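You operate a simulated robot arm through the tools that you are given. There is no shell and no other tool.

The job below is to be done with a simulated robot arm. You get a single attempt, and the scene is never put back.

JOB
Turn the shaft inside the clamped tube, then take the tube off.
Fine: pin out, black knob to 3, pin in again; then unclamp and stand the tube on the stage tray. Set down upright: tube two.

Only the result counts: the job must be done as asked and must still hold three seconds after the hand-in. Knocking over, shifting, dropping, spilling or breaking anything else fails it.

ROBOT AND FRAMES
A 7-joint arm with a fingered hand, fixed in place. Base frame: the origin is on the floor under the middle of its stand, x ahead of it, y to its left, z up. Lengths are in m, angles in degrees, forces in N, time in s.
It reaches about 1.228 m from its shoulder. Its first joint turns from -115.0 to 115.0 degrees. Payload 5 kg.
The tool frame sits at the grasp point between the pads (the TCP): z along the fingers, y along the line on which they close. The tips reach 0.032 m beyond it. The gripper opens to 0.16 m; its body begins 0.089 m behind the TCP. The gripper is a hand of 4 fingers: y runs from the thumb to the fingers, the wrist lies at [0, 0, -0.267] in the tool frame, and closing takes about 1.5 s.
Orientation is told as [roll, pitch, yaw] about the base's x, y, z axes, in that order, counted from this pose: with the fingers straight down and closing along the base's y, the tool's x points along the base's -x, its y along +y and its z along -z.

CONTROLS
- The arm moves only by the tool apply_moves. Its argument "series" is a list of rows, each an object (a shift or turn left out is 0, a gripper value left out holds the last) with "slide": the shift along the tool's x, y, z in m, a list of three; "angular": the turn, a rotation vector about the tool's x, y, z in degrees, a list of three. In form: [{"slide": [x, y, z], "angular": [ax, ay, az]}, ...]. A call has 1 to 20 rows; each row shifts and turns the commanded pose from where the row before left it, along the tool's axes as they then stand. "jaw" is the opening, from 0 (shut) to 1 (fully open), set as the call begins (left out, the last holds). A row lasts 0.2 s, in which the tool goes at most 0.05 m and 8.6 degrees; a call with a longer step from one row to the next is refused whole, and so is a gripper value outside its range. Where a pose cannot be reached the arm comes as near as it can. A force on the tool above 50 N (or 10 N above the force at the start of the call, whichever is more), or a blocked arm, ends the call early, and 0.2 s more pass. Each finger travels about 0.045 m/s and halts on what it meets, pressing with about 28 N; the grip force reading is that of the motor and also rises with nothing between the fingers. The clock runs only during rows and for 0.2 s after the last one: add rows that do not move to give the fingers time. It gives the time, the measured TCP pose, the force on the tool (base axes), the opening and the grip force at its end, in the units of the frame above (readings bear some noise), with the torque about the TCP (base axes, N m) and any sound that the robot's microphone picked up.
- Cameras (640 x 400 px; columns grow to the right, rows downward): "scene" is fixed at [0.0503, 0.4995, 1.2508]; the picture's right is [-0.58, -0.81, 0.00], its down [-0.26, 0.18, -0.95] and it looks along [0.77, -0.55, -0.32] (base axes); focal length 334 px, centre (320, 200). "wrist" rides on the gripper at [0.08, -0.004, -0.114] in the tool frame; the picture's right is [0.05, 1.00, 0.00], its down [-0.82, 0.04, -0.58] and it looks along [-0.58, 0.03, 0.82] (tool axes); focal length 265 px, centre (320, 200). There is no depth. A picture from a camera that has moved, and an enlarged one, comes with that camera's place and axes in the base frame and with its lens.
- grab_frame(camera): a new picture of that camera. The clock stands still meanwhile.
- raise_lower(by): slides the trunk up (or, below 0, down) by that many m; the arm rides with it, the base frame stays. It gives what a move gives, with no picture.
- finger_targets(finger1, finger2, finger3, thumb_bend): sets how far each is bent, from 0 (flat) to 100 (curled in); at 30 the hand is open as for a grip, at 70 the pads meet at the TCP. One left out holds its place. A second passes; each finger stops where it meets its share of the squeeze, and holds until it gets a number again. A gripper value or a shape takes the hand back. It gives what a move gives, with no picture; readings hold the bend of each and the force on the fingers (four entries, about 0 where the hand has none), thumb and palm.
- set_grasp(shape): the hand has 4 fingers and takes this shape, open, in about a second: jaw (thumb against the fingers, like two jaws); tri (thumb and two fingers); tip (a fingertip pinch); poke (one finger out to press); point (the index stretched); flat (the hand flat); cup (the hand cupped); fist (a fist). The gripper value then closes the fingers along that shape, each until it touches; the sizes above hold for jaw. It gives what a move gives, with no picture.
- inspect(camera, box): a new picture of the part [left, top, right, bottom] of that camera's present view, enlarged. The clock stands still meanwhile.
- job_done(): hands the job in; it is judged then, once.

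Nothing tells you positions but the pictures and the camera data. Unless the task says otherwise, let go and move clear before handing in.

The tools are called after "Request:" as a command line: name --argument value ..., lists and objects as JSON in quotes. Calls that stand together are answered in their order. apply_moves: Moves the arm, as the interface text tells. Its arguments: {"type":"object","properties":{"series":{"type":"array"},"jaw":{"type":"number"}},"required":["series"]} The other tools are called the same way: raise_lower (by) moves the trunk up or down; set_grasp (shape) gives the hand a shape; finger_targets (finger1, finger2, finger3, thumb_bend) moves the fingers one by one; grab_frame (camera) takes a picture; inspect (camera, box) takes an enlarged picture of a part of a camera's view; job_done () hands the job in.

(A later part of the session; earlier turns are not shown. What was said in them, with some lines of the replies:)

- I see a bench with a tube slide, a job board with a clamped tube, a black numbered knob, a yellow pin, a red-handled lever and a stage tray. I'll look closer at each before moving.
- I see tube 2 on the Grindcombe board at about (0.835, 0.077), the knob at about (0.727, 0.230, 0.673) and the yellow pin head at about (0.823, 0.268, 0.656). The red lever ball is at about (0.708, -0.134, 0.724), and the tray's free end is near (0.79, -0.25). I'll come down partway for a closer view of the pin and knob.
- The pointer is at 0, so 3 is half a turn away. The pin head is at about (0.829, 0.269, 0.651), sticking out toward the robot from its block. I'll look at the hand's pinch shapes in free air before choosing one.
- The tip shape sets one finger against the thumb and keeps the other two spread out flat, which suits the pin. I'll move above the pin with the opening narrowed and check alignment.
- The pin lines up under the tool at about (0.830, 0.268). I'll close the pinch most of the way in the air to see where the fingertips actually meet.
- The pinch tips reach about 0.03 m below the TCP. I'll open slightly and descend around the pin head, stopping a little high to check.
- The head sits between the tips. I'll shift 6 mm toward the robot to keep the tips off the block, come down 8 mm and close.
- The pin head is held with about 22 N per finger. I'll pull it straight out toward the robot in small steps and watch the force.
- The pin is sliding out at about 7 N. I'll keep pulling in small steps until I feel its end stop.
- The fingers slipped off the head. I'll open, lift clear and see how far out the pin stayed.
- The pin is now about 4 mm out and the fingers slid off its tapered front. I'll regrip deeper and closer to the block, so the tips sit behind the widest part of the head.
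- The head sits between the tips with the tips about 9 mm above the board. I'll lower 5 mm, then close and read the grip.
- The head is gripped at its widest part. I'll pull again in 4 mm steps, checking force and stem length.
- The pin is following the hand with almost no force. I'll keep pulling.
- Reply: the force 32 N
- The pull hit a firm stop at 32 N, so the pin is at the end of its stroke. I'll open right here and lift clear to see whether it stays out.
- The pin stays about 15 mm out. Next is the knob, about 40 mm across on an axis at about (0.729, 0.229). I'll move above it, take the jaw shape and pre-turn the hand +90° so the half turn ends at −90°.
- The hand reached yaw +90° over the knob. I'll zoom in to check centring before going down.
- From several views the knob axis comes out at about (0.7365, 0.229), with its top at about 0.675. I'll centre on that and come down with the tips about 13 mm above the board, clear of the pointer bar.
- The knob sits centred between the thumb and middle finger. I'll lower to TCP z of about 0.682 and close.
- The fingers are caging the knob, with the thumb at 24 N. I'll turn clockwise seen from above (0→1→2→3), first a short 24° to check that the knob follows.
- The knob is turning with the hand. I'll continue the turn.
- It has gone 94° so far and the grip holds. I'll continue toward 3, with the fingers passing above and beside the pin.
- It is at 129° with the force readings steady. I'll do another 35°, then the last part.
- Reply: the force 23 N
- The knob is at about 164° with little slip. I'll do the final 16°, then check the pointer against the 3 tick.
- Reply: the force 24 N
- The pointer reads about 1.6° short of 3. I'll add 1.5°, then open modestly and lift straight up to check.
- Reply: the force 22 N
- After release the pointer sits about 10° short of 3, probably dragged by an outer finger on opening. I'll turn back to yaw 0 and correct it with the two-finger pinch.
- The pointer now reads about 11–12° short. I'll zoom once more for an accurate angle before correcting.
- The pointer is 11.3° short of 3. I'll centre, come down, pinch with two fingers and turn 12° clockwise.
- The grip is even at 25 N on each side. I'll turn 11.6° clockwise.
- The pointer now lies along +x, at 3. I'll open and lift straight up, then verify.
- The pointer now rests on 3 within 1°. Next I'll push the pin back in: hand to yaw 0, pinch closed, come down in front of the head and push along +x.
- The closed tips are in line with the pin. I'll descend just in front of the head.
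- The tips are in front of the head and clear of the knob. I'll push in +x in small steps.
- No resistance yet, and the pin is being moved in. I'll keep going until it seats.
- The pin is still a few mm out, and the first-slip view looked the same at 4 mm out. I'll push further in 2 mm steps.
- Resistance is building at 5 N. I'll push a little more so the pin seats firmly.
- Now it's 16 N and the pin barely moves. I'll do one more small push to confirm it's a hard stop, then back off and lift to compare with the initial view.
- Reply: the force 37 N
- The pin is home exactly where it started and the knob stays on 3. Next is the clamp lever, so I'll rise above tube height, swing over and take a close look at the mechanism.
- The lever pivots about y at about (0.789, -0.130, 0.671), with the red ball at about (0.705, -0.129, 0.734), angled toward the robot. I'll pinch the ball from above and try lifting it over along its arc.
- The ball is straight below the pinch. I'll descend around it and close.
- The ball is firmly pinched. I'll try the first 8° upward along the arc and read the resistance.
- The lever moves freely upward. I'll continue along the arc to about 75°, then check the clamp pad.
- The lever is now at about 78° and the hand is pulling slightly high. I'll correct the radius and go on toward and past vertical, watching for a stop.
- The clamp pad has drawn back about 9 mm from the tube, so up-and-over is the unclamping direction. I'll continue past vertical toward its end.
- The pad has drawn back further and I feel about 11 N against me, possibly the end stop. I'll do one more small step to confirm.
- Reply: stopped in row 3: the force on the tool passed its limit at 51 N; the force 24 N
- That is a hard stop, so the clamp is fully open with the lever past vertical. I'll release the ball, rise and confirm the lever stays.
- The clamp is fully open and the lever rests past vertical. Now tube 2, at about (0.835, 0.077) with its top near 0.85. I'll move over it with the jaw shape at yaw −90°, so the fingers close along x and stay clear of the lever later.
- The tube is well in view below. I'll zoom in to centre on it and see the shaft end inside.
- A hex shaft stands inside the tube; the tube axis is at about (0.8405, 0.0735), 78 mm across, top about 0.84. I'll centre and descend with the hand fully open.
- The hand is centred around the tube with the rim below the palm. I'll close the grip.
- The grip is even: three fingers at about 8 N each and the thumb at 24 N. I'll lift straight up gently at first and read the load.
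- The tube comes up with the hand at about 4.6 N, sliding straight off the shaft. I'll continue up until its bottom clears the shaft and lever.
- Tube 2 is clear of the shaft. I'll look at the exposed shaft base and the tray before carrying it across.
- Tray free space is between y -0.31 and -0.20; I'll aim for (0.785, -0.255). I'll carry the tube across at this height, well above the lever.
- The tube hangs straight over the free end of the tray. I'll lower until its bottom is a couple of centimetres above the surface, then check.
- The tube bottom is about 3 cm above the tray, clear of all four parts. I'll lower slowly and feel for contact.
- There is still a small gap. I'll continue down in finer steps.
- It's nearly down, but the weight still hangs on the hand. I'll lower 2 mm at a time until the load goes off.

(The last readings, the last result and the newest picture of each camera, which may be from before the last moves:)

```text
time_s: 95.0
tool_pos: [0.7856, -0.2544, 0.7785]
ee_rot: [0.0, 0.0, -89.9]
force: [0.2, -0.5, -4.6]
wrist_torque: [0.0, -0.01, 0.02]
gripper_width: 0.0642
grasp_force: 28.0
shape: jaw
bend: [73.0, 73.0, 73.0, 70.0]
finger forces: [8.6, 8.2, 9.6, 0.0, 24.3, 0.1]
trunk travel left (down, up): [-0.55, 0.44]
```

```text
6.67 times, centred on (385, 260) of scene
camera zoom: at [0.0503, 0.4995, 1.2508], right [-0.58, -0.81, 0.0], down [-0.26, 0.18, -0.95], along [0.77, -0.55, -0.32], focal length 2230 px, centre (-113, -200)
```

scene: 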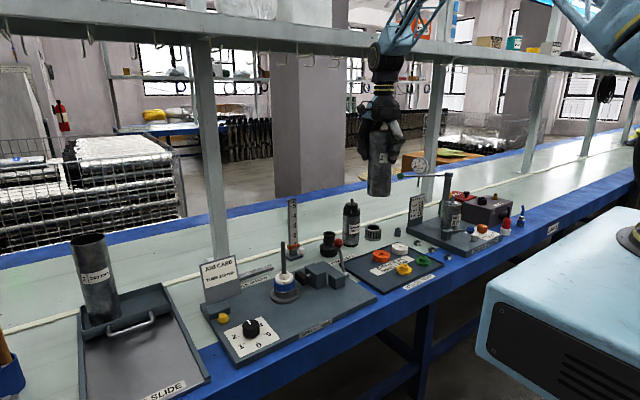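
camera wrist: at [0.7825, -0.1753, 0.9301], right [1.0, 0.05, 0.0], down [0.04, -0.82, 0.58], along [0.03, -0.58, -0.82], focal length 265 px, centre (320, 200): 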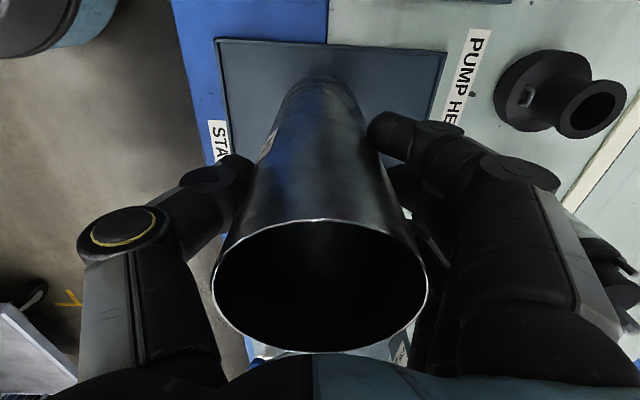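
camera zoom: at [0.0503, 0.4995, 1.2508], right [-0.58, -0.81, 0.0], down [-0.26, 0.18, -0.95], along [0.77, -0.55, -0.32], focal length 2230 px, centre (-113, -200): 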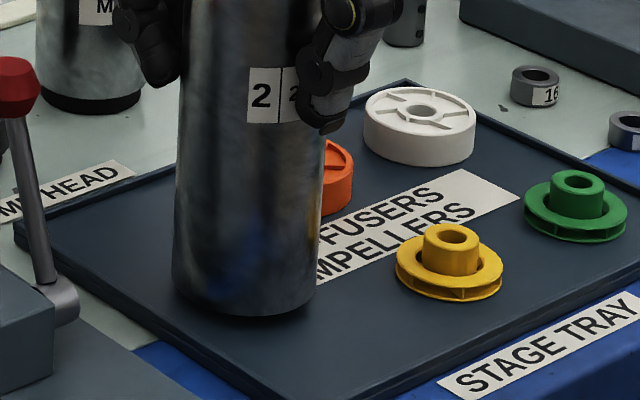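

There's still no contact. I'll keep going down 2 mm at a time.

Request:
apply_moves --series '[{"slide": [0, 0, 0.002]}, {"slide": [0, 0, 0]}]'

Request:
apply_moves --series '[{"slide": [0, 0, 0.002]}, {"slide": [0, 0, 0]}]'

Request:
apply_moves --series '[{"slide": [0, 0, 0.002]}, {"slide": [0, 0, 0]}]'

Request:
inspect --camera "scene" --box '[350, 230, 420, 290]'

```text
time_s: 95.7
tool_pos: [0.785, -0.255, 0.7771]
ee_rot: [0.1, 0.0, -89.9]
force: [-0.2, -1.7, -4.5]
wrist_torque: [0.01, 0.03, 0.01]
gripper_width: 0.0644
grasp_force: 28.1
shape: jaw
bend: [73.0, 73.0, 73.0, 70.0]
finger forces: [8.5, 8.3, 9.6, 0.0, 24.2, 0.1]
trunk travel left (down, up): [-0.55, 0.44]
```

```text
time_s: 96.2
tool_pos: [0.7858, -0.2546, 0.7747]
ee_rot: [0.0, 0.0, -90.0]
force: [0.9, 0.5, -4.7]
wrist_torque: [0.0, -0.03, 0.04]
gripper_width: 0.064
grasp_force: 28.1
shape: jaw
bend: [73.0, 73.0, 73.0, 70.0]
finger forces: [8.5, 8.3, 9.6, 0.0, 24.2, 0.0]
trunk travel left (down, up): [-0.55, 0.44]
```

```text
time_s: 96.8
tool_pos: [0.7849, -0.2545, 0.7727]
ee_rot: [0.0, 0.0, -89.9]
force: [-0.5, 0.0, -5.1]
wrist_torque: [0.02, 0.02, 0.02]
gripper_width: 0.0641
grasp_force: 27.7
shape: jaw
bend: [73.0, 73.0, 73.0, 70.0]
finger forces: [8.5, 8.4, 9.6, 0.0, 24.2, 0.1]
trunk travel left (down, up): [-0.55, 0.44]
```

```text
6.67 times, centred on (385, 260) of scene
camera zoom: at [0.0503, 0.4995, 1.2508], right [-0.58, -0.81, 0.0], down [-0.26, 0.18, -0.95], along [0.77, -0.55, -0.32], focal length 2230 px, centre (-113, -200)
```

zoom: 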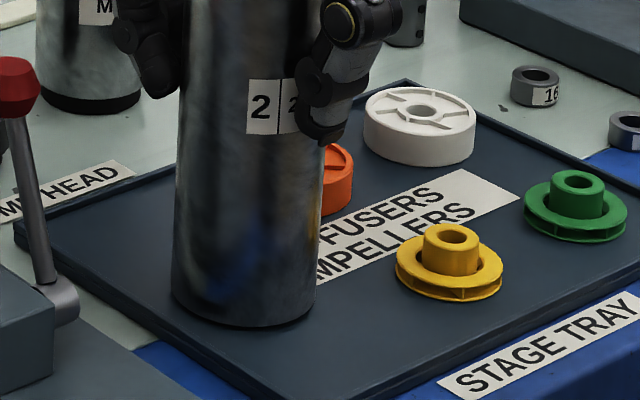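

The shadow is nearly merged with the base. A few more millimetres.

Request:
apply_moves --series '[{"slide": [0, 0, 0.002]}, {"slide": [0, 0, 0]}]'

Request:
apply_moves --series '[{"slide": [0, 0, 0.002]}, {"slide": [0, 0, 0]}]'

Request:
inspect --camera "scene" --box '[350, 230, 420, 290]'

```text
time_s: 97.5
tool_pos: [0.7844, -0.2548, 0.7701]
ee_rot: [0.0, -0.1, -89.8]
force: [0.1, -0.2, -5.0]
wrist_torque: [0.0, 0.02, 0.0]
gripper_width: 0.064
grasp_force: 27.3
shape: jaw
bend: [73.0, 73.0, 73.0, 70.0]
finger forces: [8.5, 8.4, 9.6, 0.0, 24.3, 0.0]
trunk travel left (down, up): [-0.55, 0.44]
```

```text
time_s: 98.0
tool_pos: [0.7851, -0.254, 0.769]
ee_rot: [0.0, 0.0, -89.8]
force: [-1.1, 0.8, 1.8]
wrist_torque: [0.03, 0.04, 0.01]
gripper_width: 0.0639
grasp_force: 28.5
shape: jaw
bend: [73.0, 73.0, 73.0, 70.0]
finger forces: [8.6, 8.4, 9.5, 0.1, 25.8, 0.1]
trunk travel left (down, up): [-0.55, 0.44]
```

```text
6.67 times, centred on (385, 260) of scene
camera zoom: at [0.0503, 0.4995, 1.2508], right [-0.58, -0.81, 0.0], down [-0.26, 0.18, -0.95], along [0.77, -0.55, -0.32], focal length 2230 px, centre (-113, -200)
```

zoom: 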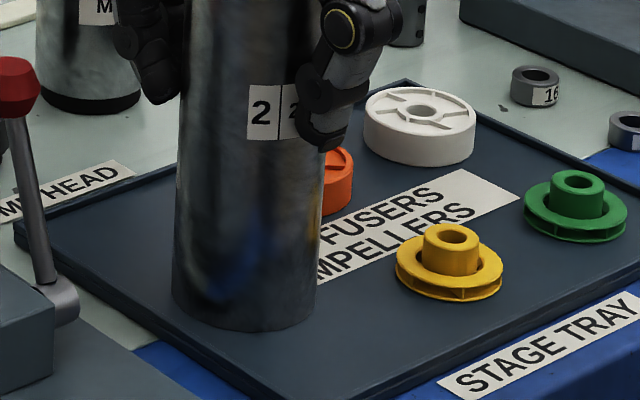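

The load has come off and the tube stands on the tray. I'll open fully without moving, then lift straight up.

Request:
apply_moves --series '[{"slide": [0, 0, 0]}, {"slide": [0, 0, 0]}, {"slide": [0, 0, 0]}, {"slide": [0, 0, 0]}, {"slide": [0, 0, 0]}, {"slide": [0, 0, 0]}, {"slide": [0, 0, 0]}, {"slide": [0, 0, 0]}]' --jaw 1.0

Request:
grab_frame --camera "wrist"

Request:
inspect --camera "scene" --box '[320, 170, 460, 310]'

```text
time_s: 99.8
tool_pos: [0.7856, -0.2553, 0.768]
ee_rot: [0.0, 0.1, -90.0]
force: [-0.2, 0.2, -1.0]
wrist_torque: [-0.03, -0.01, 0.0]
gripper_width: 0.16
grasp_force: 0.0
shape: jaw
bend: [30.0, 30.0, 30.0, 30.0]
finger forces: [0.1, 0.1, 0.0, 0.1, 0.0, 0.1]
trunk travel left (down, up): [-0.55, 0.44]
```

```text
taken
camera wrist: at [0.7816, -0.1746, 0.8826], right [1.0, 0.05, 0.0], down [0.04, -0.82, 0.58], along [0.03, -0.58, -0.82], focal length 265 px, centre (320, 200)
```

wrist: 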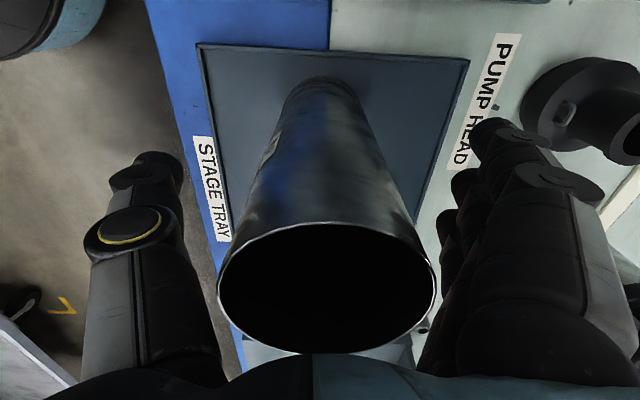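

```text
2.86 times, centred on (390, 240) of scene
camera zoom: at [0.0503, 0.4995, 1.2508], right [-0.58, -0.81, 0.0], down [-0.26, 0.18, -0.95], along [0.77, -0.55, -0.32], focal length 956 px, centre (120, 86)
```

zoom: 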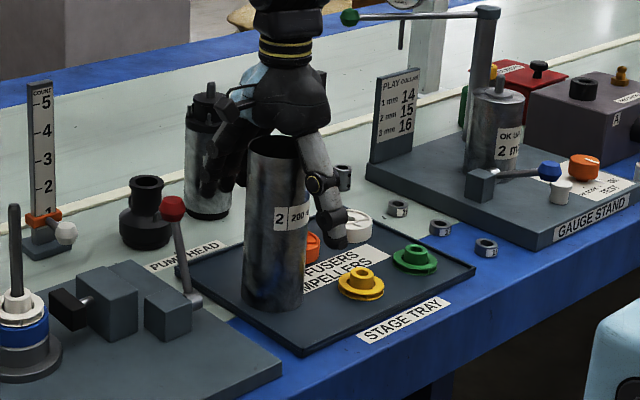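

The tube stands by itself and the fingers are clear on both sides. I'll rise straight up and move away.

Request:
apply_moves --series '[{"slide": [0, 0, -0.02]}, {"slide": [0, 0, -0.04]}, {"slide": [0, 0, -0.04]}, {"slide": [0, 0, -0.04]}, {"slide": [0, 0, -0.04]}, {"slide": [0, 0, -0.04]}, {"slide": [0, 0, -0.04]}, {"slide": [0, -0.04, -0.02]}, {"slide": [0, -0.04, 0]}, {"slide": [0, -0.04, 0]}, {"slide": [0, 0, 0]}]'

Request:
grab_frame --camera "scene"

Request:
inspect --camera "scene" --box '[190, 200, 460, 370]'

Request:
inspect --camera "scene" --box '[195, 290, 305, 370]'

Request:
grab_frame --camera "wrist"

```text
time_s: 102.2
tool_pos: [0.6645, -0.2537, 1.0503]
ee_rot: [0.0, 0.0, -89.9]
force: [-0.6, 0.0, 0.1]
wrist_torque: [-0.03, 0.0, 0.0]
gripper_width: 0.1599
grasp_force: 0.0
shape: jaw
bend: [30.0, 30.0, 30.0, 30.0]
finger forces: [0.1, 0.0, 0.1, 0.1, 0.1, 0.0]
trunk travel left (down, up): [-0.55, 0.44]
```

```text
taken
```

scene: 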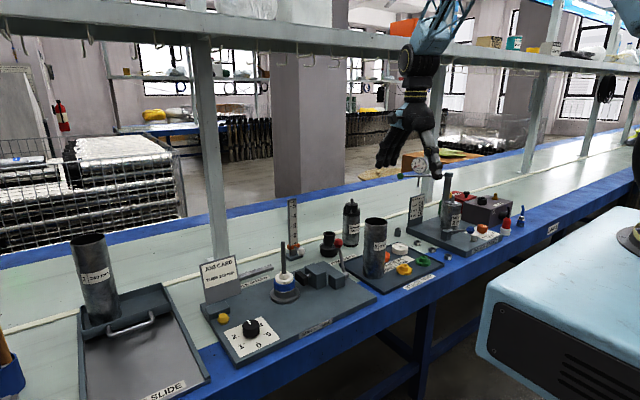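

```text
2.35 times, centred on (325, 285) of scene
camera zoom: at [0.0503, 0.4995, 1.2508], right [-0.58, -0.81, 0.0], down [-0.26, 0.18, -0.95], along [0.77, -0.55, -0.32], focal length 787 px, centre (308, 0)
```

zoom: 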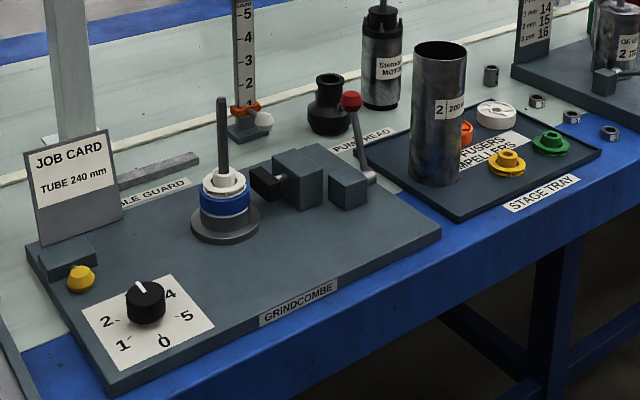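

```text
5.00 times, centred on (250, 330) of scene
camera zoom: at [0.0503, 0.4995, 1.2508], right [-0.58, -0.81, 0.0], down [-0.26, 0.18, -0.95], along [0.77, -0.55, -0.32], focal length 1673 px, centre (670, -450)
```

zoom: 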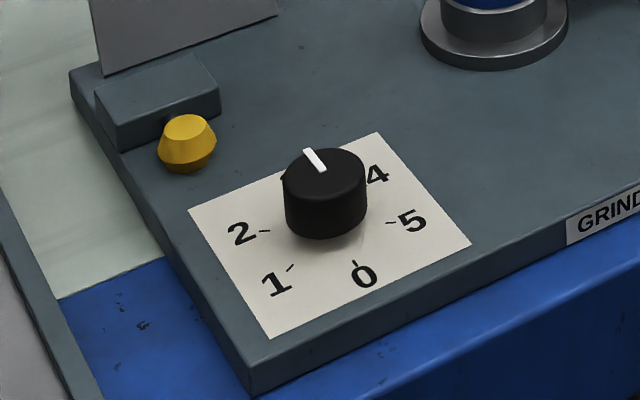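

```text
taken
camera wrist: at [0.6605, -0.1731, 1.1648], right [1.0, 0.05, 0.0], down [0.04, -0.82, 0.58], along [0.03, -0.58, -0.82], focal length 265 px, centre (320, 200)
```

wrist: 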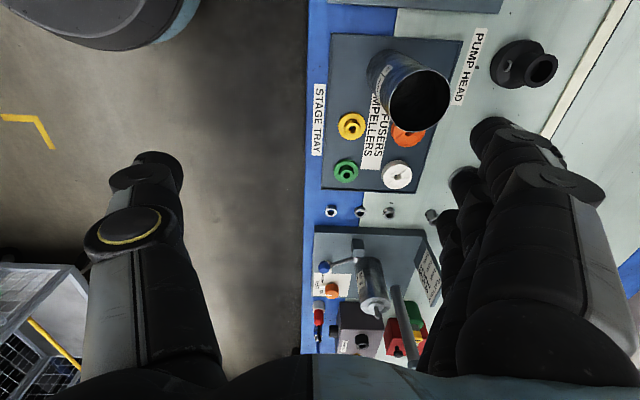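

Tube 2 stands upright on the stage tray, clear of the parts there. The knob points to 3, the pin is fully in, the clamp is open, nothing else has moved and the hand is well clear, so I'm handing in.

Request:
job_done

```text
The job is handed in.
```

The job is done and handed in. In the last pictures before hand-in everything was in place, but I have no verdict from the judging yet.

- **Knob:** the black knob points to 3, to within about 1°. My first release left it about 10° short, so I went back and corrected it.
- **Pin:** I pulled it out against its stop before turning the knob. I then pushed it in until it stopped, and it now sits where it was at the start.
- **Clamp:** the red lever is over at its end stop, past vertical, and the pad is drawn back from where the tube stood.
- **Tube two:** I lifted it straight off the shaft. It stands upright on the free end of the stage tray, clear of the four parts there.

Nothing else was knocked or shifted that I can see, and the hand is open and well clear.
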